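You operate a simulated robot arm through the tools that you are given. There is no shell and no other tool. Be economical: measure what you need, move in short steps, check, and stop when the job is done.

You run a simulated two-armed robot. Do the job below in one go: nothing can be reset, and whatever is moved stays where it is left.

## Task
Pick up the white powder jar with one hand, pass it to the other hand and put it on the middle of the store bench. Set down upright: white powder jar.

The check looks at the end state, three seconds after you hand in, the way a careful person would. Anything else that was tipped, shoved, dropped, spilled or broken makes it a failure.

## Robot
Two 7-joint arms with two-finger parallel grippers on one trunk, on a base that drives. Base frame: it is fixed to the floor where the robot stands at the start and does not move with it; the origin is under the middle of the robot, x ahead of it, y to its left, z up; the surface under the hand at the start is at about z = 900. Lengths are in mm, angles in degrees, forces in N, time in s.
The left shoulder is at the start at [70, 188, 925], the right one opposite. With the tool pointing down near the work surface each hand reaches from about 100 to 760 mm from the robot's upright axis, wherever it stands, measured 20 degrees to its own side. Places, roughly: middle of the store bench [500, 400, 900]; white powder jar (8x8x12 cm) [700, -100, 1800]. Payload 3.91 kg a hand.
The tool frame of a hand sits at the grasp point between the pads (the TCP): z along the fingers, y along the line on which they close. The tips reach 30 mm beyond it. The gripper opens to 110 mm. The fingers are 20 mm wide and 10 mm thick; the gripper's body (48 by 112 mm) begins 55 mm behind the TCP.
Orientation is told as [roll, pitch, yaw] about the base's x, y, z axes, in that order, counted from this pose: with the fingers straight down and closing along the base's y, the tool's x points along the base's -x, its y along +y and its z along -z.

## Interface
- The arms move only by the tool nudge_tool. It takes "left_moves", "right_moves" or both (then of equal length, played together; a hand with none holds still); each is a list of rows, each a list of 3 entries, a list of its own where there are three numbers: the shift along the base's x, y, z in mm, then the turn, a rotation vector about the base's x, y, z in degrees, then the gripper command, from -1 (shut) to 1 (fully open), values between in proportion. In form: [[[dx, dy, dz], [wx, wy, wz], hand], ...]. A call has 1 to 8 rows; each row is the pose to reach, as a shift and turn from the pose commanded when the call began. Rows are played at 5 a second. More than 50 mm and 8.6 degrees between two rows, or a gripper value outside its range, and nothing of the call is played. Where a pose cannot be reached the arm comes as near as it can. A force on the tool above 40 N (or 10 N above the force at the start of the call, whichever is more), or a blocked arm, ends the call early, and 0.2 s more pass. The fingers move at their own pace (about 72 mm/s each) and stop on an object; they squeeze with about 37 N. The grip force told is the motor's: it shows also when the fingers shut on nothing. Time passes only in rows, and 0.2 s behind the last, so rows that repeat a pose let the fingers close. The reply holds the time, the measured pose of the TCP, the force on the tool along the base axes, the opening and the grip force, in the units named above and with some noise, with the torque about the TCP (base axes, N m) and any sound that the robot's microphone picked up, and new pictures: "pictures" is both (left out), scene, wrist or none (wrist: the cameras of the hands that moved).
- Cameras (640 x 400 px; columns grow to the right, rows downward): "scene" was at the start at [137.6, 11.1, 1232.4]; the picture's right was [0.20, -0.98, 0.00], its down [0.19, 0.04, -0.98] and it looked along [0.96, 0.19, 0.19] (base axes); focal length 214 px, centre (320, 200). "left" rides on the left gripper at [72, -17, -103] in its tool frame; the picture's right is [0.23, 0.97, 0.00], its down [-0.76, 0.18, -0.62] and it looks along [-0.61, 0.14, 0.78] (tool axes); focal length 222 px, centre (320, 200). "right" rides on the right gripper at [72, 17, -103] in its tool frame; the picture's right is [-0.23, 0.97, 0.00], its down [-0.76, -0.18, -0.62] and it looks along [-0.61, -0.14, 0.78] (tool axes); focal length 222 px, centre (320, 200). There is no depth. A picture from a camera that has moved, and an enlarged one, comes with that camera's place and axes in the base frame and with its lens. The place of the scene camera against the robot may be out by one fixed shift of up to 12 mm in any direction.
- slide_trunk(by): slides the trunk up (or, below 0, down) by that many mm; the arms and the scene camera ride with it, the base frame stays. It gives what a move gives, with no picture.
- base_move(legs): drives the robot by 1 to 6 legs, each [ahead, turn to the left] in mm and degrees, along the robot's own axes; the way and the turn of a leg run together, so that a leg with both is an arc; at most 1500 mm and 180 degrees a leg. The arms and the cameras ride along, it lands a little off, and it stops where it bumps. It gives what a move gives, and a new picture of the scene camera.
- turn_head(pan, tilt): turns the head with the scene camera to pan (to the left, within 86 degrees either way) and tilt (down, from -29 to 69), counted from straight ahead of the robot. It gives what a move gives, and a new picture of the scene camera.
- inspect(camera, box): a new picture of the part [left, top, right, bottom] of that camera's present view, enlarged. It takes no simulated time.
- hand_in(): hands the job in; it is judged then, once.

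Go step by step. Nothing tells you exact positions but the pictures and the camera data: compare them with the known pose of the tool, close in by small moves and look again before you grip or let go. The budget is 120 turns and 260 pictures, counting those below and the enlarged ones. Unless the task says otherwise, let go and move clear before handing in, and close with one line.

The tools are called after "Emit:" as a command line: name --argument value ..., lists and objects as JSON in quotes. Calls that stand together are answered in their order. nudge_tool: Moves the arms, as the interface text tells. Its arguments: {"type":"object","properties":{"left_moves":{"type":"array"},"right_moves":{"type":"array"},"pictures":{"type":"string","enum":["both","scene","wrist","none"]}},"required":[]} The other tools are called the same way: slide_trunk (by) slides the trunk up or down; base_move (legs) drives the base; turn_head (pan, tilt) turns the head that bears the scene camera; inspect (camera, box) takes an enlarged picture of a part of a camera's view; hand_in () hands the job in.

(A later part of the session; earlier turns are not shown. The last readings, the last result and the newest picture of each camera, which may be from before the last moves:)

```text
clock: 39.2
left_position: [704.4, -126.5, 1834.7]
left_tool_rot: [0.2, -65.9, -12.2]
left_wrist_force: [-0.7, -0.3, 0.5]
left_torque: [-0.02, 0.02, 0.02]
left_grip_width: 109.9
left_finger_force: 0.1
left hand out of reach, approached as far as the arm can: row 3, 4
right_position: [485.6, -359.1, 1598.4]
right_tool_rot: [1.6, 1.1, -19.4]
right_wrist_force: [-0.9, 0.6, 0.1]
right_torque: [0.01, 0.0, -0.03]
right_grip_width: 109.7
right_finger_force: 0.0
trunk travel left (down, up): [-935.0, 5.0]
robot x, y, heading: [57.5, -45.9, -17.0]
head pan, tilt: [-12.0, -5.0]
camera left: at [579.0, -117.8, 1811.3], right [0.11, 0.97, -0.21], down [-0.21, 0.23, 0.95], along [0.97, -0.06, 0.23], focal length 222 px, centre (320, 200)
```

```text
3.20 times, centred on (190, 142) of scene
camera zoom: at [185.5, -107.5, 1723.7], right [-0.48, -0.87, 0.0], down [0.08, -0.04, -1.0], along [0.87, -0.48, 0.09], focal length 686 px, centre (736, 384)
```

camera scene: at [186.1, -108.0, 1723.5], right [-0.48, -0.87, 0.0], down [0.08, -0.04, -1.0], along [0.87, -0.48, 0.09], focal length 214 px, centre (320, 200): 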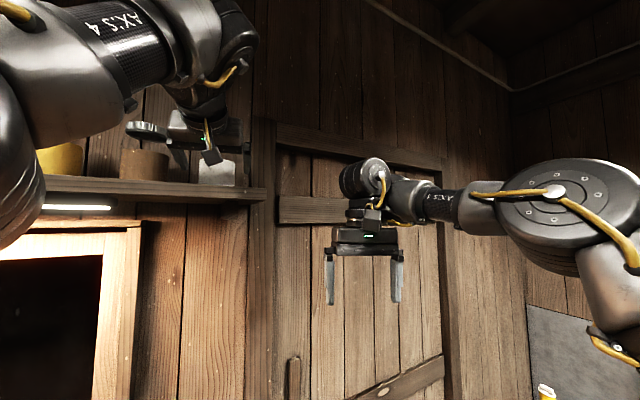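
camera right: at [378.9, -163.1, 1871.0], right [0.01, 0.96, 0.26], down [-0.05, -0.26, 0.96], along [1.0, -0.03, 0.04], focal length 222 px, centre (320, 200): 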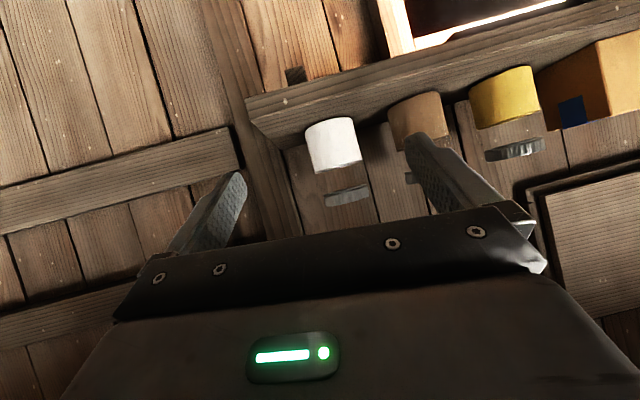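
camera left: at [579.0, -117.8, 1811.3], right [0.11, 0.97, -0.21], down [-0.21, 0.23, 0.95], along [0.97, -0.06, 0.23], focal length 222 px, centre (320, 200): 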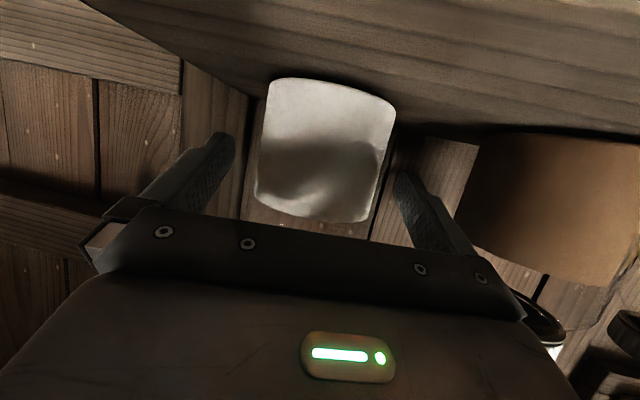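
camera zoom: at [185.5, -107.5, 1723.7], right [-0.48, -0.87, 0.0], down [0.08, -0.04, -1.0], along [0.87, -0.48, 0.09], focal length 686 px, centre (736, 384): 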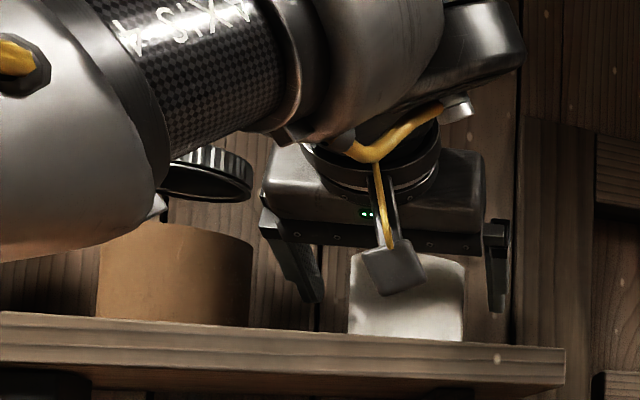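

The jar is centred between the fingers. Closing the left gripper.

Emit:
nudge_tool --left_moves '[[[0, 0, 0], [0, 0, 0], 0.3], [[0, 0, 0], [0, 0, 0], -1], [[0, 0, 0], [0, 0, 0], -1], [[0, 0, 0], [0, 0, 0], -1]]' --pictures "wrist"

```text
clock: 40.2
left_position: [703.9, -128.0, 1832.8]
left_tool_rot: [0.3, -65.9, -12.3]
left_wrist_force: [1.4, -0.8, 0.8]
left_torque: [0.07, -0.03, -0.01]
left_grip_width: 78.6
left_finger_force: 36.8
right_position: [484.8, -358.9, 1598.6]
right_tool_rot: [1.8, 1.4, -19.4]
right_wrist_force: [0.3, -0.9, 0.2]
right_torque: [0.04, 0.02, 0.02]
right_grip_width: 109.8
right_finger_force: 0.0
trunk travel left (down, up): [-935.0, 5.0]
robot x, y, heading: [58.0, -47.6, -17.1]
head pan, tilt: [-12.0, -5.0]
camera left: at [579.5, -119.1, 1811.0], right [0.11, 0.97, -0.21], down [-0.21, 0.23, 0.95], along [0.97, -0.06, 0.23], focal length 222 px, centre (320, 200)
```

left: 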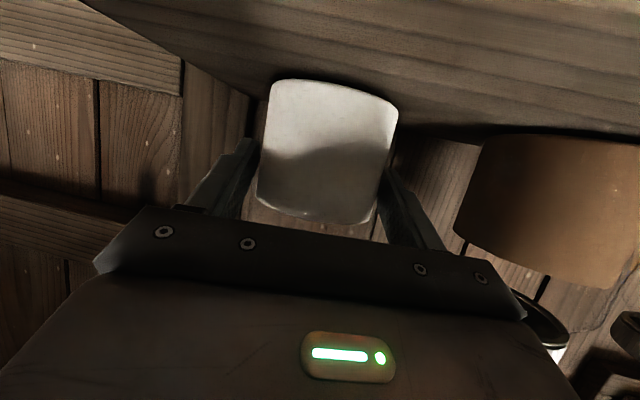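

Gripped (78.6 mm). Lifting slightly and drawing back.

Emit:
nudge_tool --left_moves '[[[-3, 0, 10], [0, 0, 0], -1], [[-10, 0, 22], [0, 0, 0], -1], [[-25, 0, 35], [0, 0, 0], -1], [[-25, 0, 35], [0, 0, 0], -1]]' --pictures "both"

```text
clock: 41.2
left_position: [674.3, -131.2, 1845.3]
left_tool_rot: [0.1, -65.9, -12.4]
left_wrist_force: [-0.5, -0.6, -4.2]
left_torque: [0.02, 0.06, 0.0]
left_grip_width: 78.6
left_finger_force: 37.2
left hand out of reach, approached as far as the arm can: row 1, 2, 3, 4
right_position: [486.6, -358.8, 1598.5]
right_tool_rot: [1.7, 1.3, -19.3]
right_wrist_force: [0.1, -0.5, 0.1]
right_torque: [-0.02, 0.0, 0.02]
right_grip_width: 109.8
right_finger_force: 0.0
trunk travel left (down, up): [-935.0, 5.0]
robot x, y, heading: [57.9, -44.5, -17.2]
head pan, tilt: [-12.0, -5.0]
camera scene: at [187.9, -108.7, 1723.4], right [-0.48, -0.87, 0.0], down [0.07, -0.04, -1.0], along [0.87, -0.48, 0.09], focal length 214 px, centre (320, 200)
camera left: at [550.0, -122.9, 1822.8], right [0.11, 0.97, -0.21], down [-0.21, 0.23, 0.95], along [0.97, -0.06, 0.23], focal length 222 px, centre (320, 200)
```

scene: 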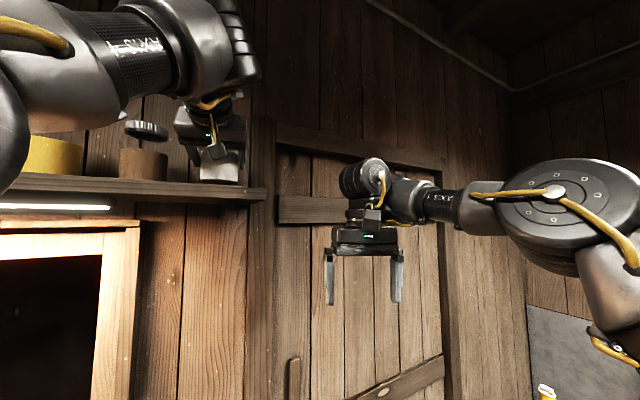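
left: 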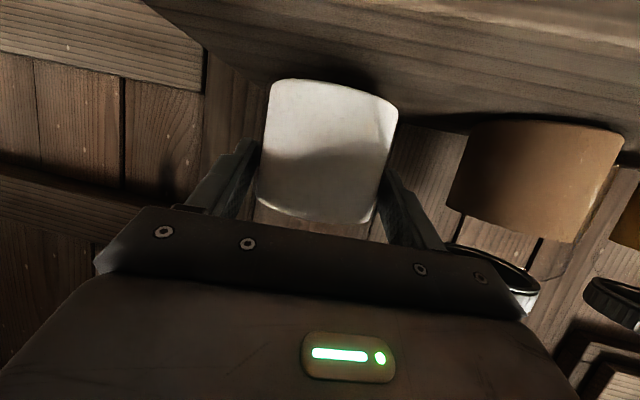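

The jar is off the shelf (about 0.4 kg). I pull it clear of the shelf edge and then back the base off.

Emit:
nudge_tool --left_moves '[[[-30, 0, 5], [0, 0, 0], -1], [[-65, 5, 10], [0, 0, 0], -1], [[-100, 8, 10], [0, 0, 0], -1], [[-130, 10, 5], [0, 0, 0], -1], [[-130, 10, 5], [0, 0, 0], -1]]' --pictures "scene"

Emit:
base_move --legs '[[-150, 0]]'

```text
clock: 42.4
left_position: [541.5, -120.0, 1853.0]
left_tool_rot: [0.2, -65.9, -12.3]
left_wrist_force: [-0.5, 0.1, -3.0]
left_torque: [0.01, 0.05, 0.0]
left_grip_width: 78.7
left_finger_force: 36.8
right_position: [483.5, -360.2, 1599.1]
right_tool_rot: [1.8, 1.1, -19.4]
right_wrist_force: [-0.7, -0.2, 1.3]
right_torque: [-0.03, 0.04, 0.01]
right_grip_width: 110.0
right_finger_force: 0.1
trunk travel left (down, up): [-935.0, 5.0]
robot x, y, heading: [60.0, -46.4, -17.3]
head pan, tilt: [-12.0, -5.0]
camera scene: at [185.3, -108.4, 1723.6], right [-0.48, -0.87, 0.0], down [0.08, -0.04, -1.0], along [0.87, -0.48, 0.09], focal length 214 px, centre (320, 200)
```

scene: 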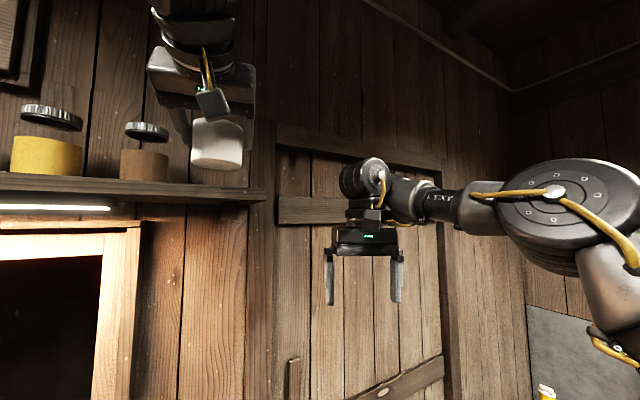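

```text
clock: 43.8
left_position: [406.3, -77.1, 1850.7]
left_tool_rot: [0.1, -65.7, -12.3]
left_wrist_force: [0.3, 0.6, -3.8]
left_torque: [0.03, 0.07, 0.02]
left_grip_width: 78.7
left_finger_force: 37.2
right_position: [348.8, -316.1, 1597.4]
right_tool_rot: [1.8, 1.5, -19.3]
right_wrist_force: [0.2, -0.1, 0.1]
right_torque: [0.02, 0.05, -0.03]
right_grip_width: 109.7
right_finger_force: 0.1
trunk travel left (down, up): [-935.0, 5.0]
robot x, y, heading: [-86.1, 1.5, -16.9]
head pan, tilt: [-12.0, -5.0]
camera scene: at [49.8, -65.1, 1723.0], right [-0.48, -0.88, 0.0], down [0.07, -0.04, -1.0], along [0.87, -0.48, 0.08], focal length 214 px, centre (320, 200)
```

scene: 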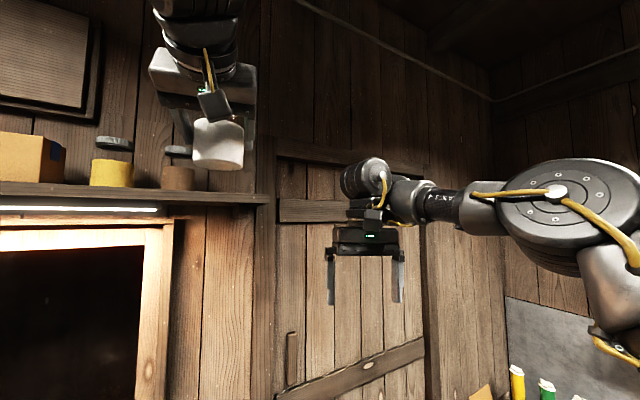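

The jar is clear. Next I lower the left hand with the jar, to later bring it up under the right hand for the hand-over.

Emit:
nudge_tool --left_moves '[[[5, 4, -47], [0, 0, 0], -1], [[10, 8, -94], [0, 0, 0], -1], [[15, 12, -141], [0, 0, 0], -1], [[20, 16, -188], [0, 0, 0], -1], [[25, 20, -235], [0, 0, 0], -1], [[30, 24, -282], [0, 0, 0], -1], [[35, 28, -329], [0, 0, 0], -1], [[38, 31, -376], [0, 0, 0], -1]]' --pictures "scene"

```text
clock: 45.6
left_position: [577.2, -37.2, 1542.9]
left_tool_rot: [0.5, -65.5, -13.5]
left_wrist_force: [1.0, 0.2, -3.6]
left_torque: [0.0, 0.1, -0.01]
left_grip_width: 78.8
left_finger_force: 36.8
left hand out of reach, approached as far as the arm can: row 3, 4, 5, 6, 7, 8
right_position: [349.3, -314.3, 1597.2]
right_tool_rot: [1.7, 1.6, -19.5]
right_wrist_force: [0.2, 0.1, -0.4]
right_torque: [0.02, 0.06, -0.04]
right_grip_width: 110.0
right_finger_force: 0.1
trunk travel left (down, up): [-935.0, 5.0]
robot x, y, heading: [-88.7, -3.0, -16.8]
head pan, tilt: [-12.0, -5.0]
camera scene: at [50.2, -63.3, 1723.2], right [-0.48, -0.88, 0.0], down [0.07, -0.04, -1.0], along [0.87, -0.48, 0.08], focal length 214 px, centre (320, 200)
```

scene: 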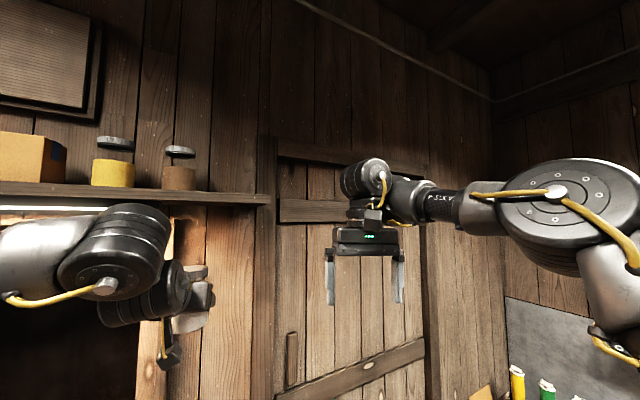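

The arms have a reachable shell; the meeting works if the left points toward the right side and the right comes from above, both closing along the same line. First I raise the right a little and yaw it about -68°.

Emit:
nudge_tool --right_moves '[[[-14, 4, 16], [0, 0, -8.5], 1], [[-28, 8, 32], [0, 0, -17], 1], [[-42, 13, 48], [0, 0, -25.5], 1], [[-57, 17, 63], [0, 0, -34], 1], [[-57, 17, 63], [0, 0, -42.5], 1], [[-57, 17, 63], [0, 0, -51], 1], [[-57, 17, 63], [0, 0, -59.5], 1], [[-57, 17, 63], [0, 0, -68], 1]]' --pictures "scene"

```text
clock: 47.4
left_position: [570.5, -38.2, 1545.1]
left_tool_rot: [0.8, -65.6, -13.6]
left_wrist_force: [-0.6, -1.4, -3.6]
left_torque: [0.0, 0.04, -0.02]
left_grip_width: 78.7
left_finger_force: 37.1
right_position: [285.7, -297.3, 1662.8]
right_tool_rot: [1.9, 1.3, -87.5]
right_wrist_force: [-0.5, -0.1, -0.1]
right_torque: [0.0, -0.02, 0.02]
right_grip_width: 110.1
right_finger_force: 0.0
trunk travel left (down, up): [-935.0, 5.0]
robot x, y, heading: [-86.2, -2.3, -17.2]
head pan, tilt: [-12.0, -5.0]
camera scene: at [43.7, -63.7, 1723.7], right [-0.48, -0.88, 0.0], down [0.08, -0.04, -1.0], along [0.87, -0.48, 0.09], focal length 214 px, centre (320, 200)
```

scene: 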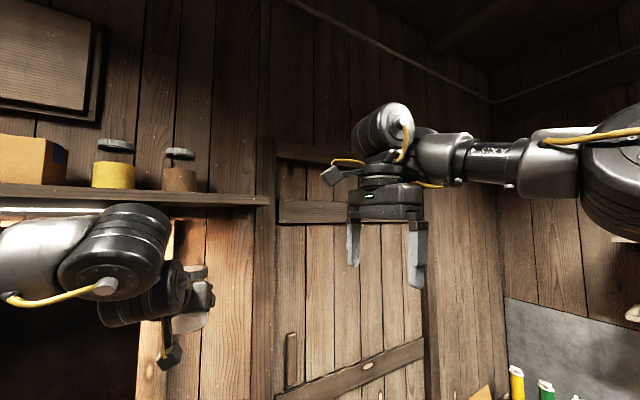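

The right hand yawed exactly as wanted. Now yaw the left hand (about its wrist) so it points toward the right, jar kept upright.

Emit:
nudge_tool --left_moves '[[[-9, -28, 0], [0, 0, -8.5], -1], [[-22, -55, 0], [0, 0, -17], -1], [[-39, -79, 0], [0, 0, -25.5], -1], [[-59, -101, 0], [0, 0, -34], -1], [[-83, -119, 0], [0, 0, -42.5], -1], [[-108, -134, 0], [0, 0, -51], -1], [[-136, -145, 0], [0, 0, -59.5], -1], [[-165, -151, 0], [0, 0, -68], -1]]' --pictures "scene"

```text
clock: 49.2
left_position: [407.8, -188.1, 1545.7]
left_tool_rot: [0.2, -66.1, -80.5]
left_wrist_force: [0.7, -0.1, -3.6]
left_torque: [0.04, 0.0, -0.02]
left_grip_width: 78.9
left_finger_force: 37.0
right_position: [286.2, -299.0, 1660.6]
right_tool_rot: [1.9, 1.4, -87.4]
right_wrist_force: [-0.2, 0.6, 0.1]
right_torque: [0.01, 0.03, 0.01]
right_grip_width: 110.0
right_finger_force: 0.0
trunk travel left (down, up): [-935.0, 5.0]
robot x, y, heading: [-90.0, 2.2, -16.8]
head pan, tilt: [-12.0, -5.0]
camera scene: at [44.8, -64.3, 1723.5], right [-0.48, -0.88, 0.0], down [0.08, -0.04, -1.0], along [0.87, -0.48, 0.09], focal length 214 px, centre (320, 200)
```

scene: 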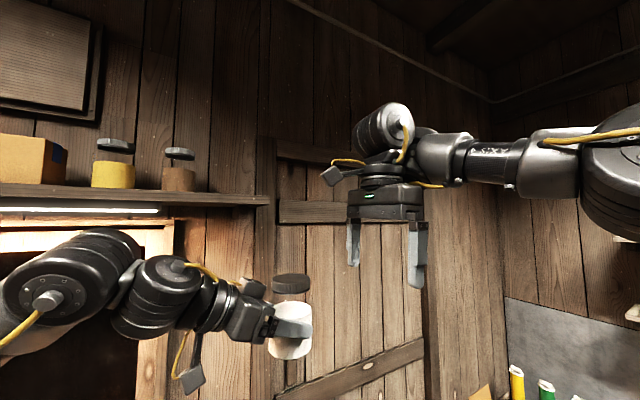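

The jar is upright in the left hand. The meeting point must be nearer for the right arm, so I bring the left in and yaw it 30° more, and match the right's yaw.

Emit:
nudge_tool --left_moves '[[[-25, 4, 0], [0, 0, -7.5], -1], [[-50, 8, 0], [0, 0, -15], -1], [[-75, 12, 0], [0, 0, -22.5], -1], [[-100, 15, 0], [0, 0, -30], -1], [[-100, 15, 0], [0, 0, -30], -1]]' --right_moves '[[[0, 0, 5], [-0.5, -0.3, -6], 1], [[0, 0, 10], [-1, -0.7, -12], 1], [[0, 0, 15], [-1, -1, -18], 1], [[0, 0, 15], [-1.5, -1.3, -23], 1], [[0, 0, 15], [-1.5, -1.3, -23], 1]]' --pictures "both"

```text
clock: 50.4
left_position: [310.0, -171.0, 1546.4]
left_tool_rot: [0.2, -65.9, -110.3]
left_wrist_force: [-0.4, 0.8, -3.7]
left_torque: [0.06, -0.02, -0.01]
left_grip_width: 79.0
left_finger_force: 36.6
right_position: [285.9, -297.3, 1676.6]
right_tool_rot: [3.2, 0.0, -110.4]
right_wrist_force: [-0.8, 0.0, -1.2]
right_torque: [0.03, 0.03, 0.0]
right_grip_width: 110.0
right_finger_force: 0.1
trunk travel left (down, up): [-935.0, 5.0]
robot x, y, heading: [-86.9, -0.1, -16.9]
head pan, tilt: [-12.0, -5.0]
camera scene: at [44.9, -63.7, 1723.5], right [-0.48, -0.88, 0.0], down [0.08, -0.04, -1.0], along [0.87, -0.48, 0.09], focal length 214 px, centre (320, 200)
camera right: at [322.5, -234.3, 1780.0], right [0.83, -0.55, 0.06], down [-0.47, -0.64, 0.61], along [-0.3, -0.53, -0.79], focal length 222 px, centre (320, 200)
camera left: at [337.0, -49.8, 1522.8], right [0.95, -0.25, -0.21], down [0.25, 0.18, 0.95], along [-0.2, -0.95, 0.23], focal length 222 px, centre (320, 200)
```

scene: 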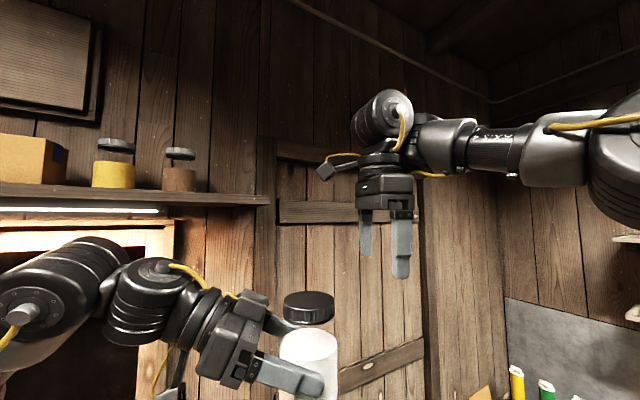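
right: 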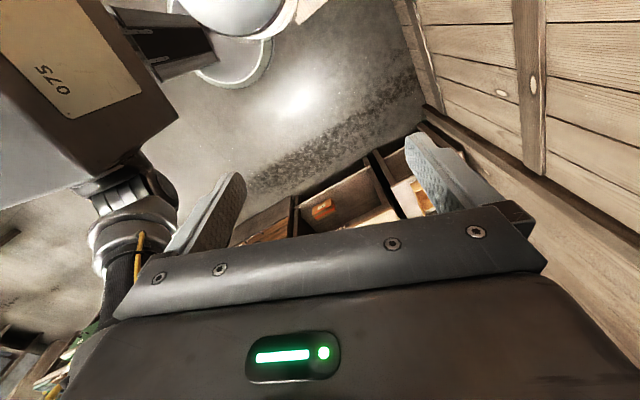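
left: 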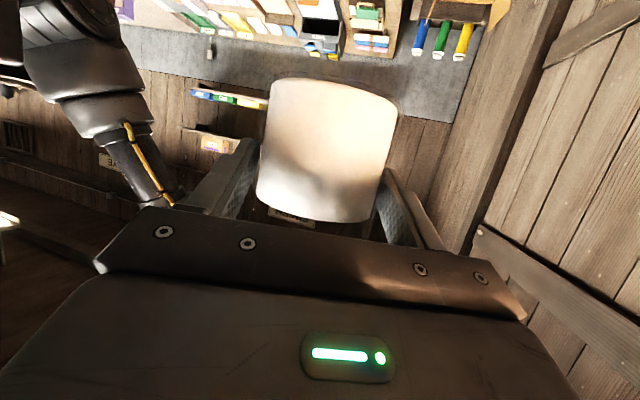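

Jar axis is now about (305, -183), top ≈ 1616. I slide the right hand over it with tips about 30 mm above the lid.

Emit:
nudge_tool --right_moves '[[[5, 29, 0], [0.3, 0.8, 0], 1], [[10, 57, 0], [0.6, 1.6, 0], 1], [[15, 86, 0], [0.9, 2.4, 0], 1], [[19, 114, 0], [1.1, 3, 0], 1], [[19, 114, 0], [1.1, 3, 0], 1]]' --pictures "both"

Emit:
turn_head --pan -15 --tilt 15

```text
clock: 51.6
left_position: [310.4, -171.9, 1544.8]
left_tool_rot: [0.1, -65.7, -110.2]
left_wrist_force: [0.8, 0.3, -3.9]
left_torque: [0.07, -0.01, 0.02]
left_grip_width: 78.7
left_finger_force: 36.8
right_position: [309.3, -185.3, 1678.8]
right_tool_rot: [0.1, 0.0, -110.4]
right_wrist_force: [-0.1, -0.2, -0.2]
right_torque: [0.03, 0.0, 0.0]
right_grip_width: 110.0
right_finger_force: 0.0
trunk travel left (down, up): [-935.0, 5.0]
robot x, y, heading: [-88.1, -3.2, -16.5]
head pan, tilt: [-12.0, -5.0]
camera scene: at [44.8, -63.5, 1723.6], right [-0.48, -0.88, 0.0], down [0.08, -0.04, -1.0], along [0.87, -0.48, 0.09], focal length 214 px, centre (320, 200)
camera right: at [351.0, -123.1, 1780.7], right [0.83, -0.55, 0.0], down [-0.43, -0.65, 0.62], along [-0.34, -0.52, -0.78], focal length 222 px, centre (320, 200)
```

scene: 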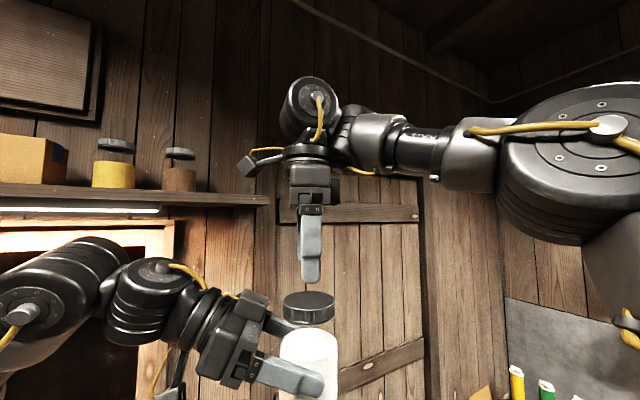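
right: 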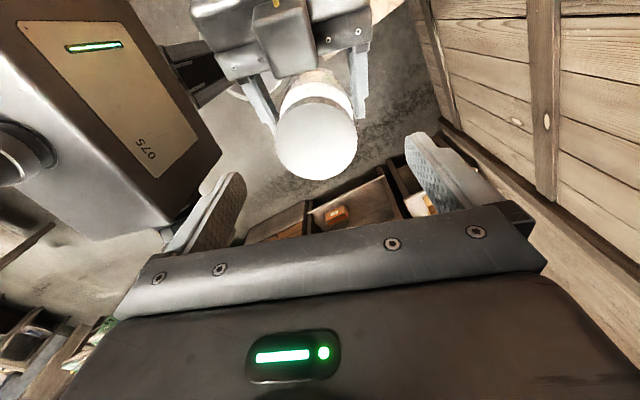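

```text
clock: 52.4
left_position: [309.7, -172.3, 1545.1]
left_tool_rot: [0.1, -65.8, -110.2]
left_wrist_force: [0.2, 0.2, -4.1]
left_torque: [0.08, -0.01, -0.02]
left_grip_width: 78.7
left_finger_force: 37.6
right_position: [310.1, -185.9, 1678.4]
right_tool_rot: [0.1, 0.1, -110.3]
right_wrist_force: [-0.1, 0.2, -0.4]
right_torque: [-0.01, 0.0, -0.02]
right_grip_width: 110.2
right_finger_force: 0.2
trunk travel left (down, up): [-935.0, 5.0]
robot x, y, heading: [-83.8, 1.4, -16.8]
head pan, tilt: [-15.0, 15.0]
camera scene: at [47.4, -71.4, 1691.7], right [-0.53, -0.85, 0.0], down [-0.22, 0.14, -0.97], along [0.82, -0.51, -0.26], focal length 214 px, centre (320, 200)
```

scene: 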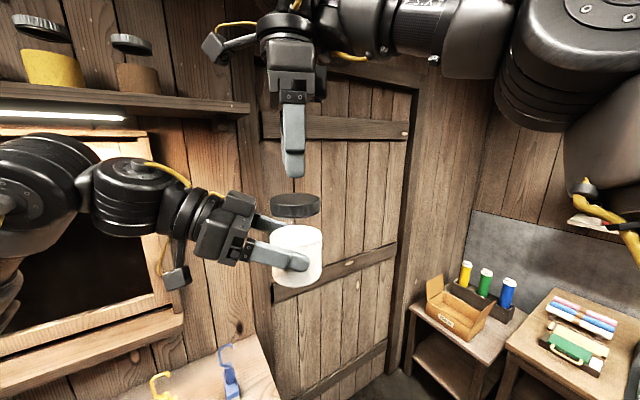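

Right and left wrist views put the lid centre near (307, -183), top 1616. I centre and descend the right hand partway, then check.

Emit:
nudge_tool --right_moves '[[[-3, 2, 0], [0, 0, 0], 1], [[-3, 2, -20], [0, 0, 0], 1], [[-3, 2, -40], [0, 0, 0], 1], [[-3, 2, -40], [0, 0, 0], 1]]' --pictures "both"

```text
clock: 53.4
left_position: [310.1, -172.8, 1545.8]
left_tool_rot: [0.1, -65.8, -110.1]
left_wrist_force: [-0.5, -1.1, -3.6]
left_torque: [0.08, -0.01, 0.0]
left_grip_width: 78.5
left_finger_force: 37.1
right_position: [305.2, -182.7, 1634.9]
right_tool_rot: [0.0, 0.0, -110.3]
right_wrist_force: [0.7, 0.1, 1.3]
right_torque: [0.02, -0.02, -0.02]
right_grip_width: 110.0
right_finger_force: 0.1
trunk travel left (down, up): [-935.0, 5.0]
robot x, y, heading: [-85.5, -3.4, -16.7]
head pan, tilt: [-15.0, 15.0]
camera scene: at [47.5, -70.5, 1691.7], right [-0.53, -0.85, 0.0], down [-0.22, 0.14, -0.97], along [0.82, -0.51, -0.26], focal length 214 px, centre (320, 200)
camera right: at [346.3, -121.2, 1737.6], right [0.83, -0.55, 0.0], down [-0.43, -0.65, 0.62], along [-0.34, -0.52, -0.78], focal length 222 px, centre (320, 200)
```

scene: 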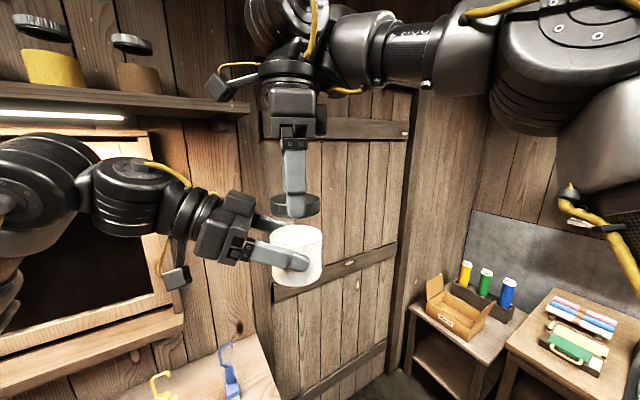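
right: 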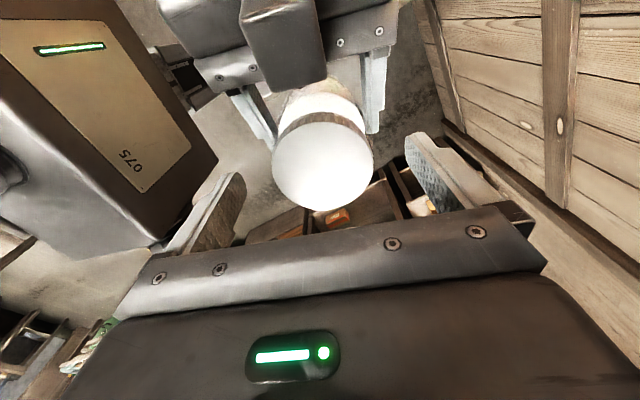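

Lid is centred between the right fingers within a few millimetres. Descending the rest of the way.

Emit:
nudge_tool --right_moves '[[[2, 1, -13], [0, 0, 0], 1], [[2, 1, -26], [0, 0, 0], 1], [[2, 1, -39], [0, 0, 0], 1], [[2, 1, -39], [0, 0, 0], 1]]' --pictures "both"

Emit:
inspect --camera "scene" --box '[180, 120, 380, 300]'

```text
clock: 54.4
left_position: [309.3, -172.8, 1544.8]
left_tool_rot: [0.1, -65.8, -110.2]
left_wrist_force: [-0.4, 0.7, -3.8]
left_torque: [0.05, 0.02, 0.01]
left_grip_width: 78.6
left_finger_force: 36.9
right_position: [305.5, -186.5, 1620.1]
right_tool_rot: [0.0, 0.0, -110.3]
right_wrist_force: [0.3, -0.6, 0.7]
right_torque: [-0.02, -0.01, -0.01]
right_grip_width: 110.1
right_finger_force: 0.1
right hand out of reach, approached as far as the arm can: row 2, 3, 4
trunk travel left (down, up): [-935.0, 5.0]
robot x, y, heading: [-83.6, -2.7, -16.7]
head pan, tilt: [-15.0, 15.0]
camera scene: at [47.6, -71.0, 1691.6], right [-0.53, -0.85, 0.0], down [-0.22, 0.14, -0.97], along [0.82, -0.51, -0.26], focal length 214 px, centre (320, 200)
camera right: at [347.7, -125.0, 1722.1], right [0.83, -0.55, 0.0], down [-0.43, -0.65, 0.62], along [-0.34, -0.52, -0.78], focal length 222 px, centre (320, 200)
```

scene: 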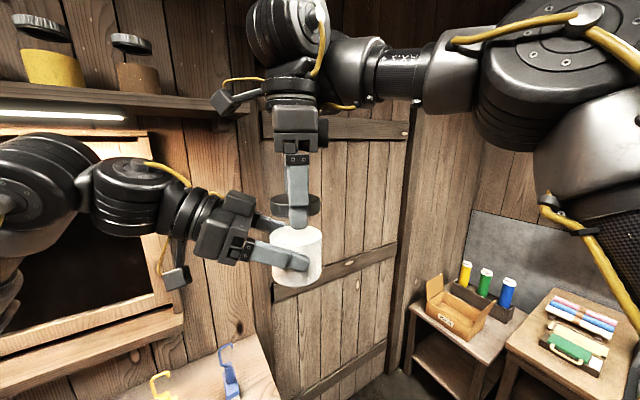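
right: 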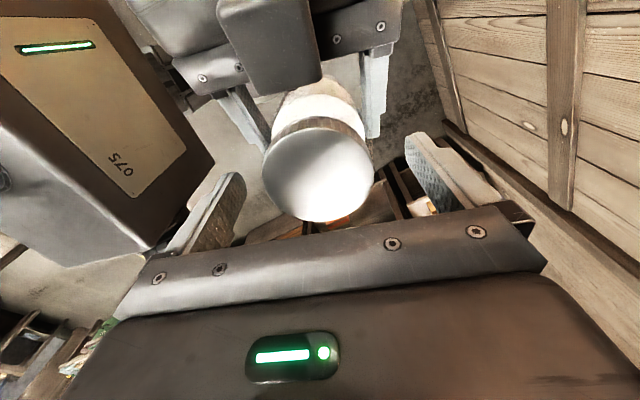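

```text
2.22 times, centred on (280, 210) of scene
camera zoom: at [47.6, -71.0, 1691.6], right [-0.53, -0.85, 0.0], down [-0.22, 0.14, -0.97], along [0.82, -0.51, -0.26], focal length 477 px, centre (409, 178)
```

zoom: 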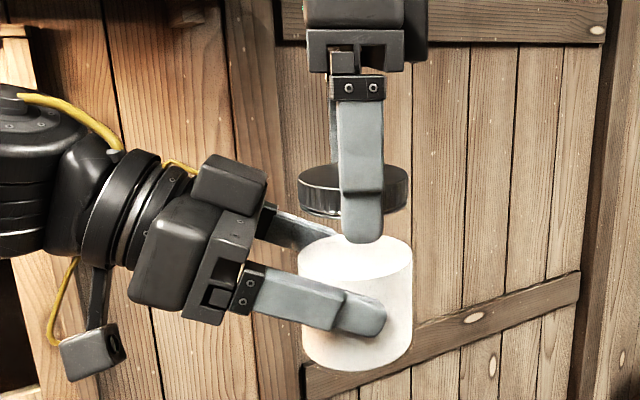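

The right can't go lower, so I raise the left with the jar 24 mm instead, with a tiny centring shift.

Emit:
nudge_tool --left_moves '[[[-1, -3, 6], [0, 0, 0], -1], [[-1, -3, 15], [0, 0, 0], -1], [[-1, -3, 23], [0, 0, 0], -1], [[-1, -3, 23], [0, 0, 0], -1]]' --pictures "none"

Emit:
inspect --camera "scene" --box '[200, 120, 360, 300]'

Emit:
inspect --camera "right" --box '[160, 60, 500, 300]'

```text
clock: 55.4
left_position: [308.0, -175.5, 1566.0]
left_tool_rot: [0.1, -65.8, -110.1]
left_wrist_force: [-0.3, 0.7, -4.6]
left_torque: [0.05, -0.02, 0.0]
left_grip_width: 78.8
left_finger_force: 37.1
right_position: [305.5, -187.9, 1620.9]
right_tool_rot: [0.0, 0.0, -110.4]
right_wrist_force: [0.6, -0.5, 0.1]
right_torque: [0.02, 0.01, -0.02]
right_grip_width: 110.1
right_finger_force: 0.0
trunk travel left (down, up): [-935.0, 5.0]
robot x, y, heading: [-85.4, 1.5, -16.7]
head pan, tilt: [-15.0, 15.0]
```

```text
2.22 times, centred on (280, 210) of scene
camera zoom: at [47.8, -70.8, 1691.6], right [-0.53, -0.85, 0.0], down [-0.22, 0.14, -0.97], along [0.82, -0.51, -0.26], focal length 477 px, centre (409, 178)
```

zoom: 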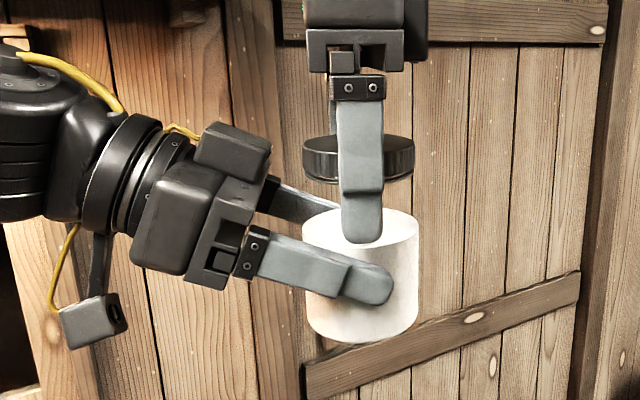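

```text
1.67 times, centred on (330, 180) of right
camera zoom: at [347.9, -124.6, 1722.1], right [0.83, -0.55, 0.0], down [-0.43, -0.65, 0.62], along [-0.34, -0.52, -0.78], focal length 370 px, centre (303, 233)
```

zoom: 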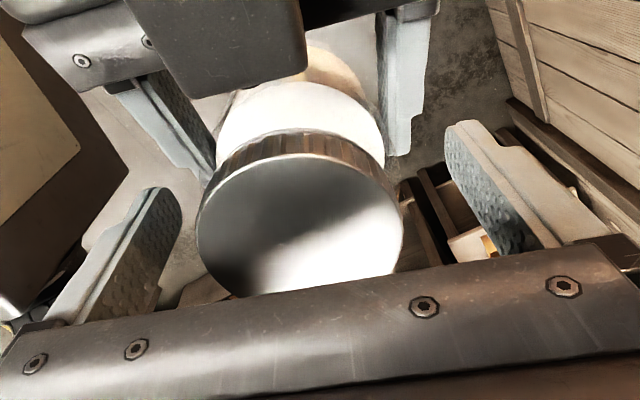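

Good alignment; right tips sit above the left fingers with ~9 mm to spare. I raise the left 5 mm more and close the right hand.

Emit:
nudge_tool --left_moves '[[[0, 0, 5], [0, 0, 0], -1], [[0, 0, 5], [0, 0, 0], -1], [[0, 0, 5], [0, 0, 0], -1], [[0, 0, 5], [0, 0, 0], -1], [[0, 0, 5], [0, 0, 0], -1]]' --right_moves '[[[0, 0, 0], [0, 0, 0], 1], [[0, 0, 0], [0, 0, 0], 0.3], [[0, 0, 0], [0, 0, 0], -1], [[0, 0, 0], [0, 0, 0], -1], [[0, 0, 0], [0, 0, 0], -1]]' --pictures "wrist"

Emit:
inspect --camera "scene" --box '[200, 120, 360, 300]'

```text
clock: 56.6
left_position: [309.7, -174.9, 1570.1]
left_tool_rot: [-0.1, -65.9, -109.8]
left_wrist_force: [28.0, -8.9, -0.4]
left_torque: [0.28, 0.38, 0.51]
left_grip_width: 78.7
left_finger_force: 36.8
right_position: [306.2, -185.9, 1618.6]
right_tool_rot: [-0.1, 0.0, -110.3]
right_wrist_force: [-28.3, 7.4, 0.3]
right_torque: [0.11, 0.98, -0.13]
right_grip_width: 78.6
right_finger_force: 36.8
trunk travel left (down, up): [-935.0, 5.0]
robot x, y, heading: [-84.9, -0.7, -16.7]
head pan, tilt: [-15.0, 15.0]
camera right: at [347.1, -124.0, 1722.1], right [0.83, -0.55, 0.0], down [-0.43, -0.65, 0.62], along [-0.34, -0.52, -0.78], focal length 222 px, centre (320, 200)
camera left: at [335.2, -53.4, 1548.1], right [0.95, -0.24, -0.21], down [0.25, 0.18, 0.95], along [-0.19, -0.95, 0.23], focal length 222 px, centre (320, 200)
```

right: 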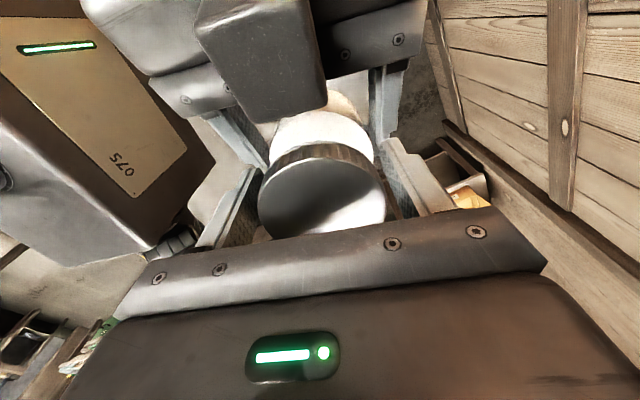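
left: 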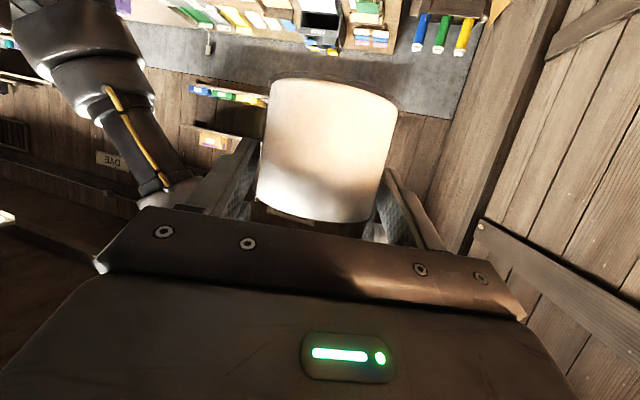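

```text
2.22 times, centred on (280, 210) of scene
camera zoom: at [47.5, -70.9, 1691.7], right [-0.53, -0.85, 0.0], down [-0.22, 0.14, -0.97], along [0.82, -0.51, -0.26], focal length 477 px, centre (409, 178)
```

zoom: 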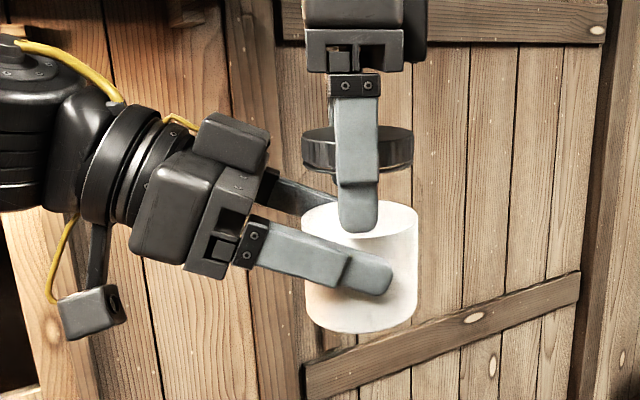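

Both hands hold the jar (78.6 mm each). Now the left opens and backs straight away.

Emit:
nudge_tool --left_moves '[[[0, 0, 0], [0, 0, 0], 0.7], [[0, 0, 0], [0, 0, 0], 1], [[0, 0, 0], [0, 0, 0], 1]]' --pictures "none"

Emit:
inspect --camera "left" --box '[100, 40, 540, 315]'

```text
clock: 57.4
left_position: [307.3, -173.7, 1571.6]
left_tool_rot: [0.1, -65.8, -110.3]
left_wrist_force: [0.1, -0.5, -0.1]
left_torque: [0.0, 0.0, 0.01]
left_grip_width: 110.1
left_finger_force: 0.0
right_position: [305.7, -186.8, 1619.7]
right_tool_rot: [-0.1, 0.0, -110.5]
right_wrist_force: [-0.2, -0.1, 1.0]
right_torque: [0.02, 0.0, 0.02]
right_grip_width: 78.6
right_finger_force: 37.1
trunk travel left (down, up): [-935.0, 5.0]
robot x, y, heading: [-86.4, -3.1, -16.7]
head pan, tilt: [-15.0, 15.0]
```

```text
1.45 times, centred on (320, 178) of left
camera zoom: at [334.2, -53.4, 1548.3], right [0.95, -0.25, -0.21], down [0.25, 0.18, 0.95], along [-0.2, -0.95, 0.23], focal length 323 px, centre (320, 233)
```

zoom: 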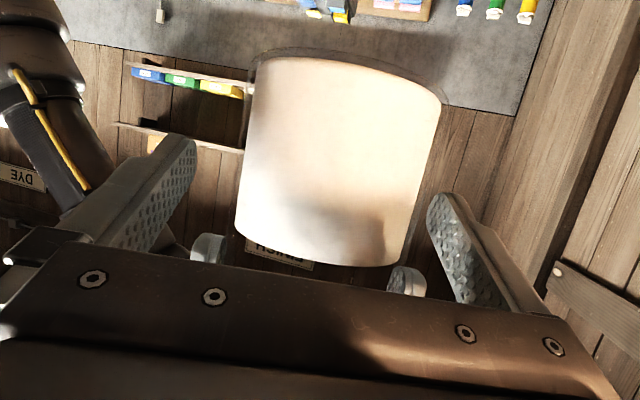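

The right hand holds the jar and the left is clear of it. Backing the left away.

Emit:
nudge_tool --left_moves '[[[12, 33, 0], [0, 0, 0], 1], [[24, 66, 0], [0, 0, 0], 1], [[36, 99, 0], [0, 0, 0], 1], [[48, 132, 0], [0, 0, 0], 1], [[48, 132, 0], [0, 0, 0], 1]]' --pictures "scene"

```text
clock: 58.6
left_position: [353.9, -41.5, 1572.2]
left_tool_rot: [0.1, -65.9, -110.3]
left_wrist_force: [0.5, -0.9, 0.3]
left_torque: [0.0, -0.04, 0.02]
left_grip_width: 110.1
left_finger_force: 0.1
right_position: [306.5, -185.0, 1619.7]
right_tool_rot: [-0.1, 0.0, -110.3]
right_wrist_force: [0.6, -0.9, -0.5]
right_torque: [0.03, 0.01, -0.01]
right_grip_width: 78.6
right_finger_force: 37.4
trunk travel left (down, up): [-935.0, 5.0]
robot x, y, heading: [-86.1, -2.5, -16.5]
head pan, tilt: [-15.0, 15.0]
camera scene: at [47.8, -69.9, 1691.7], right [-0.53, -0.85, 0.0], down [-0.22, 0.14, -0.97], along [0.82, -0.51, -0.26], focal length 214 px, centre (320, 200)
```

scene: 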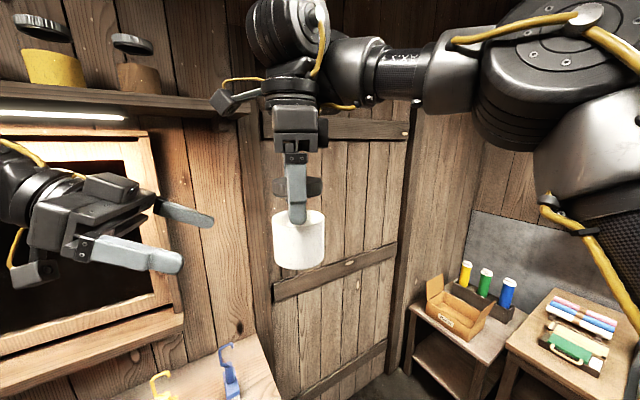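

The jar hangs securely from the right hand. Before driving left toward the bench middle I look to the left side for obstacles.

Emit:
turn_head --pan 80 --tilt 25

Emit:
turn_head --pan 35 --tilt 50

```text
clock: 60.3
left_position: [353.0, -44.1, 1573.3]
left_tool_rot: [0.1, -65.8, -110.2]
left_wrist_force: [-0.1, -0.5, 0.4]
left_torque: [-0.01, -0.04, -0.03]
left_grip_width: 109.8
left_finger_force: 0.0
right_position: [305.6, -187.0, 1619.5]
right_tool_rot: [-0.1, 0.0, -110.4]
right_wrist_force: [-0.9, -0.5, -0.2]
right_torque: [0.01, 0.02, 0.0]
right_grip_width: 78.5
right_finger_force: 37.2
trunk travel left (down, up): [-935.0, 5.0]
robot x, y, heading: [-81.8, 0.5, -16.6]
head pan, tilt: [80.0, 25.0]
camera scene: at [9.6, 60.5, 1675.5], right [0.89, -0.45, 0.0], down [-0.19, -0.38, -0.91], along [0.41, 0.81, -0.42], focal length 214 px, centre (320, 200)
```

scene: 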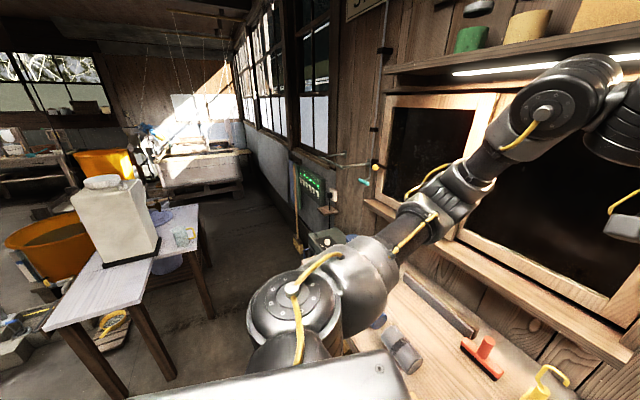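

```text
clock: 61.5
left_position: [353.6, -43.3, 1572.8]
left_tool_rot: [0.1, -65.9, -110.2]
left_wrist_force: [0.2, 0.2, 0.4]
left_torque: [-0.03, 0.01, -0.01]
left_grip_width: 110.0
left_finger_force: 0.1
right_position: [305.4, -186.4, 1620.0]
right_tool_rot: [0.0, 0.0, -110.4]
right_wrist_force: [0.3, -0.1, 1.0]
right_torque: [0.05, 0.01, 0.02]
right_grip_width: 78.6
right_finger_force: 37.3
trunk travel left (down, up): [-935.0, 5.0]
robot x, y, heading: [-85.3, -0.5, -16.8]
head pan, tilt: [35.0, 50.0]
camera scene: at [41.2, 2.5, 1638.0], right [0.31, -0.95, 0.0], down [-0.73, -0.24, -0.64], along [0.61, 0.2, -0.77], focal length 214 px, centre (320, 200)
```

scene: 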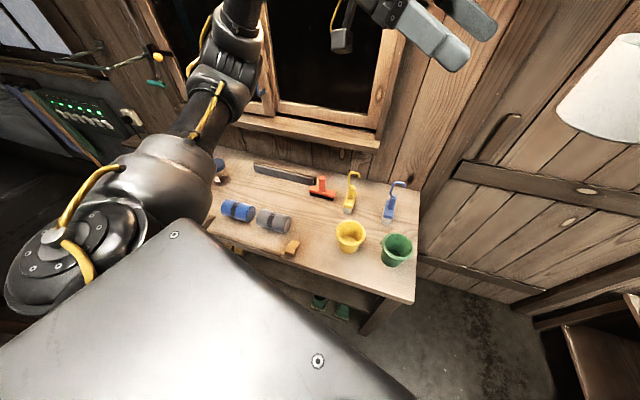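

The way is clear at arm height. I turn in place to face left, drive along the bench, and turn back toward it.

Emit:
base_move --legs '[[0, 106.6], [490, 0], [0, -90]]'

```text
clock: 72.5
left_position: [386.1, 527.3, 1572.2]
left_tool_rot: [0.0, -65.9, -98.3]
left_wrist_force: [-0.2, 0.6, -0.4]
left_torque: [0.0, 0.0, 0.01]
left_grip_width: 109.9
left_finger_force: 0.0
right_position: [368.6, 378.5, 1618.9]
right_tool_rot: [-0.1, -0.1, -98.6]
right_wrist_force: [0.2, -0.5, -3.0]
right_torque: [-0.02, -0.01, -0.02]
right_grip_width: 78.4
right_finger_force: 36.9
trunk travel left (down, up): [-935.0, 5.0]
robot x, y, heading: [-57.8, 478.1, -5.1]
head pan, tilt: [35.0, 50.0]
camera scene: at [69.2, 508.4, 1637.9], right [0.5, -0.87, 0.0], down [-0.66, -0.38, -0.64], along [0.56, 0.32, -0.77], focal length 214 px, centre (320, 200)
```

scene: 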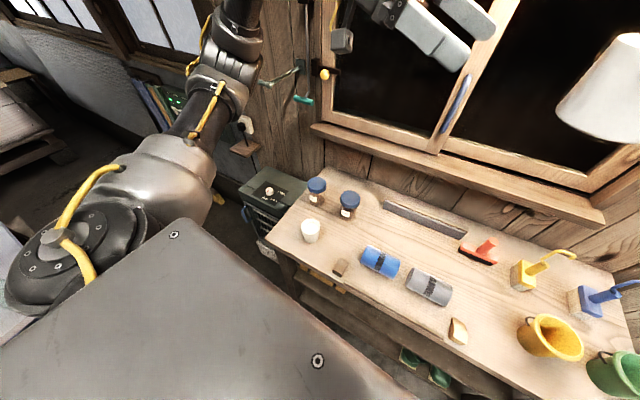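

The robot stands before the bench; its middle is about (560, 345), free behind the grey roll. Before lowering the trunk I bring the left arm up and out of the way.

Emit:
nudge_tool --left_moves '[[[15, -2, 20], [0, 0, 8.4], 1], [[31, 0, 40], [0, 0, 16.8], 1], [[45, 7, 60], [0, 0, 25.2], 1], [[58, 17, 80], [0, 0, 33.6], 1], [[70, 32, 105], [0, 0, 42], 1], [[79, 50, 130], [0, 0, 50.4], 1], [[85, 71, 155], [0, 0, 58.8], 1], [[88, 95, 180], [0, 0, 67.2], 1]]' --pictures "none"

Emit:
nudge_tool --left_moves '[[[-5, 26, 25], [0, 0, 8.4], 1], [[-10, 54, 50], [0, 0, 16.8], 1], [[-15, 54, 80], [0, 0, 20], 1], [[-20, 54, 110], [0, 0, 20], 1], [[-20, 54, 110], [0, 0, 20], 1]]' --pictures "scene"

```text
clock: 74.3
left_position: [469.8, 623.5, 1750.7]
left_tool_rot: [0.2, -66.0, -31.2]
left_wrist_force: [0.1, 0.0, 0.2]
left_torque: [-0.02, 0.01, 0.03]
left_grip_width: 110.0
left_finger_force: 0.1
right_position: [366.3, 376.7, 1620.7]
right_tool_rot: [0.2, 0.0, -98.6]
right_wrist_force: [0.2, -0.3, -4.3]
right_torque: [-0.02, -0.03, -0.01]
right_grip_width: 78.2
right_finger_force: 36.9
trunk travel left (down, up): [-935.0, 5.0]
robot x, y, heading: [-54.4, 477.1, -5.0]
head pan, tilt: [35.0, 50.0]
```

```text
clock: 75.5
left_position: [453.0, 675.2, 1863.4]
left_tool_rot: [0.1, -65.8, -11.3]
left_wrist_force: [-1.1, 0.2, -1.4]
left_torque: [-0.01, -0.01, 0.03]
left_grip_width: 109.7
left_finger_force: 0.2
right_position: [367.1, 378.2, 1619.5]
right_tool_rot: [0.0, 0.0, -98.6]
right_wrist_force: [-1.3, -0.4, -3.5]
right_torque: [0.0, -0.02, -0.06]
right_grip_width: 78.4
right_finger_force: 37.0
trunk travel left (down, up): [-935.0, 5.0]
robot x, y, heading: [-56.1, 478.7, -4.8]
head pan, tilt: [35.0, 50.0]
camera scene: at [68.4, 508.1, 1638.0], right [0.5, -0.87, 0.0], down [-0.66, -0.38, -0.64], along [0.56, 0.32, -0.77], focal length 214 px, centre (320, 200)
```

scene: 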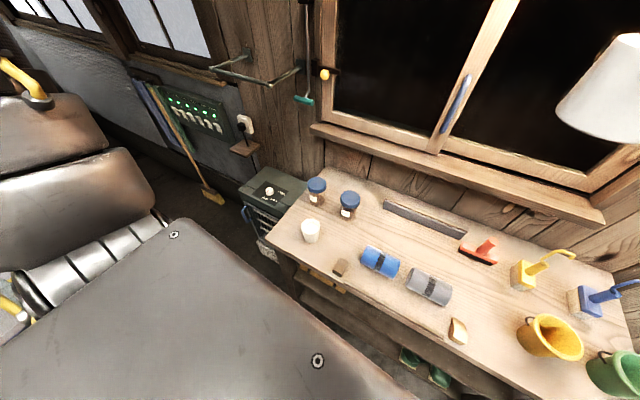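

The left arm is up and clear. Pull it back a bit and drive 88 mm ahead.

Emit:
nudge_tool --left_moves '[[[-30, 0, 0], [0, 0, 0], 1], [[-60, 0, 0], [0, 0, 0], 1], [[-60, 0, 0], [0, 0, 0], 1]]' --pictures "none"

Emit:
base_move --legs '[[85, 0]]'

```text
clock: 76.3
left_position: [431.7, 670.4, 1847.9]
left_tool_rot: [0.0, -65.9, -11.2]
left_wrist_force: [-0.8, 0.3, -0.1]
left_torque: [-0.03, -0.01, 0.01]
left_grip_width: 110.1
left_finger_force: 0.1
left hand out of reach, approached as far as the arm can: row 1, 2, 3
right_position: [369.1, 378.9, 1619.4]
right_tool_rot: [0.0, 0.0, -98.7]
right_wrist_force: [0.6, 0.5, -3.3]
right_torque: [0.01, 0.01, -0.04]
right_grip_width: 78.4
right_finger_force: 37.0
trunk travel left (down, up): [-935.0, 5.0]
robot x, y, heading: [-52.9, 481.9, -5.1]
head pan, tilt: [35.0, 50.0]
```

```text
clock: 77.4
left_position: [498.6, 663.8, 1851.5]
left_tool_rot: [0.3, -66.5, -11.6]
left_wrist_force: [0.2, 0.4, 0.9]
left_torque: [0.03, 0.04, -0.05]
left_grip_width: 109.7
left_finger_force: 0.1
right_position: [437.9, 370.9, 1625.0]
right_tool_rot: [0.6, -0.1, -98.5]
right_wrist_force: [0.9, 0.9, -3.3]
right_torque: [-0.01, 0.02, -0.02]
right_grip_width: 78.4
right_finger_force: 37.1
trunk travel left (down, up): [-935.0, 5.0]
robot x, y, heading: [34.1, 470.7, -4.8]
head pan, tilt: [35.0, 50.0]
camera scene: at [152.8, 500.3, 1637.9], right [0.5, -0.87, 0.0], down [-0.66, -0.38, -0.64], along [0.56, 0.32, -0.77], focal length 214 px, centre (320, 200)
```

scene: 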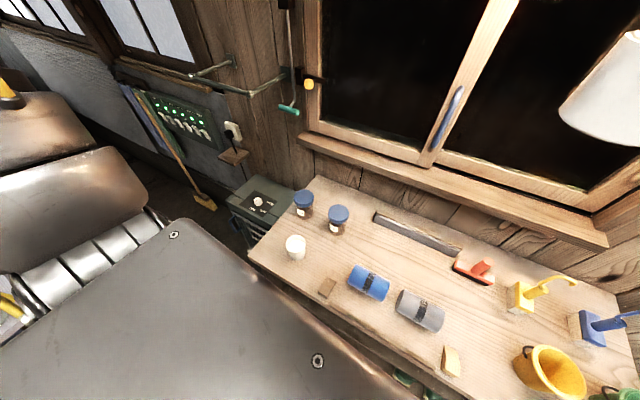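

Now extend the right hand over the bench-middle spot, still high.

Emit:
nudge_tool --right_moves '[[[30, -4, -6], [0, 0, 0], -1], [[60, -8, -12], [0, 0, 0], -1], [[85, -11, -20], [0, 0, 0], -1], [[107, -14, -28], [0, 0, 0], -1], [[107, -14, -28], [0, 0, 0], -1]]' --pictures "wrist"

Emit:
turn_head --pan -5 --tilt 35

```text
clock: 78.6
left_position: [510.1, 661.9, 1848.6]
left_tool_rot: [0.1, -66.2, -11.5]
left_wrist_force: [-0.3, 0.0, -0.3]
left_torque: [0.01, 0.01, -0.01]
left_grip_width: 110.1
left_finger_force: 0.2
right_position: [557.1, 357.1, 1590.8]
right_tool_rot: [0.1, -0.1, -98.4]
right_wrist_force: [0.6, 0.1, -4.0]
right_torque: [0.03, 0.05, -0.01]
right_grip_width: 78.6
right_finger_force: 37.4
trunk travel left (down, up): [-935.0, 5.0]
robot x, y, heading: [34.5, 470.8, -5.3]
head pan, tilt: [35.0, 50.0]
camera right: at [585.0, 426.2, 1692.7], right [0.93, -0.37, 0.0], down [-0.29, -0.73, 0.62], along [-0.23, -0.58, -0.78], focal length 222 px, centre (320, 200)
```

right: 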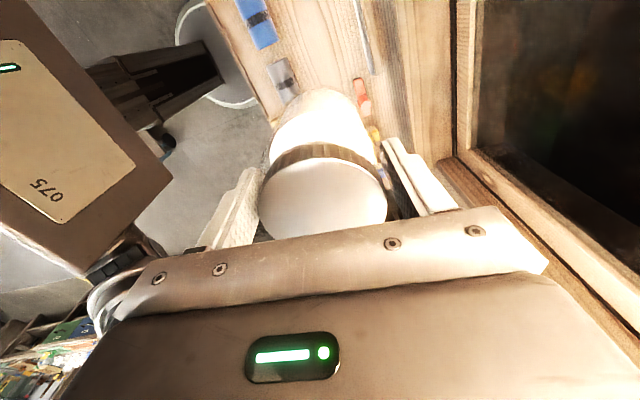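

```text
clock: 79.7
left_position: [498.4, 662.8, 1853.5]
left_tool_rot: [0.3, -66.5, -11.7]
left_wrist_force: [0.4, 1.0, -0.4]
left_torque: [-0.04, 0.02, 0.0]
left_grip_width: 110.1
left_finger_force: 0.0
right_position: [546.7, 357.0, 1594.8]
right_tool_rot: [0.5, -0.1, -98.5]
right_wrist_force: [-0.5, -0.1, -4.0]
right_torque: [0.0, -0.02, 0.01]
right_grip_width: 78.5
right_finger_force: 36.4
trunk travel left (down, up): [-935.0, 5.0]
robot x, y, heading: [33.9, 473.8, -4.9]
head pan, tilt: [-5.0, 35.0]
camera scene: at [174.0, 446.2, 1659.9], right [-0.17, -0.98, 0.0], down [-0.56, 0.1, -0.82], along [0.81, -0.14, -0.57], focal length 214 px, centre (320, 200)
```

scene: 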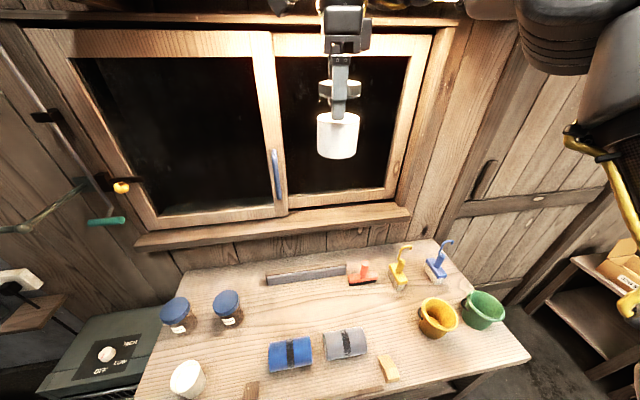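

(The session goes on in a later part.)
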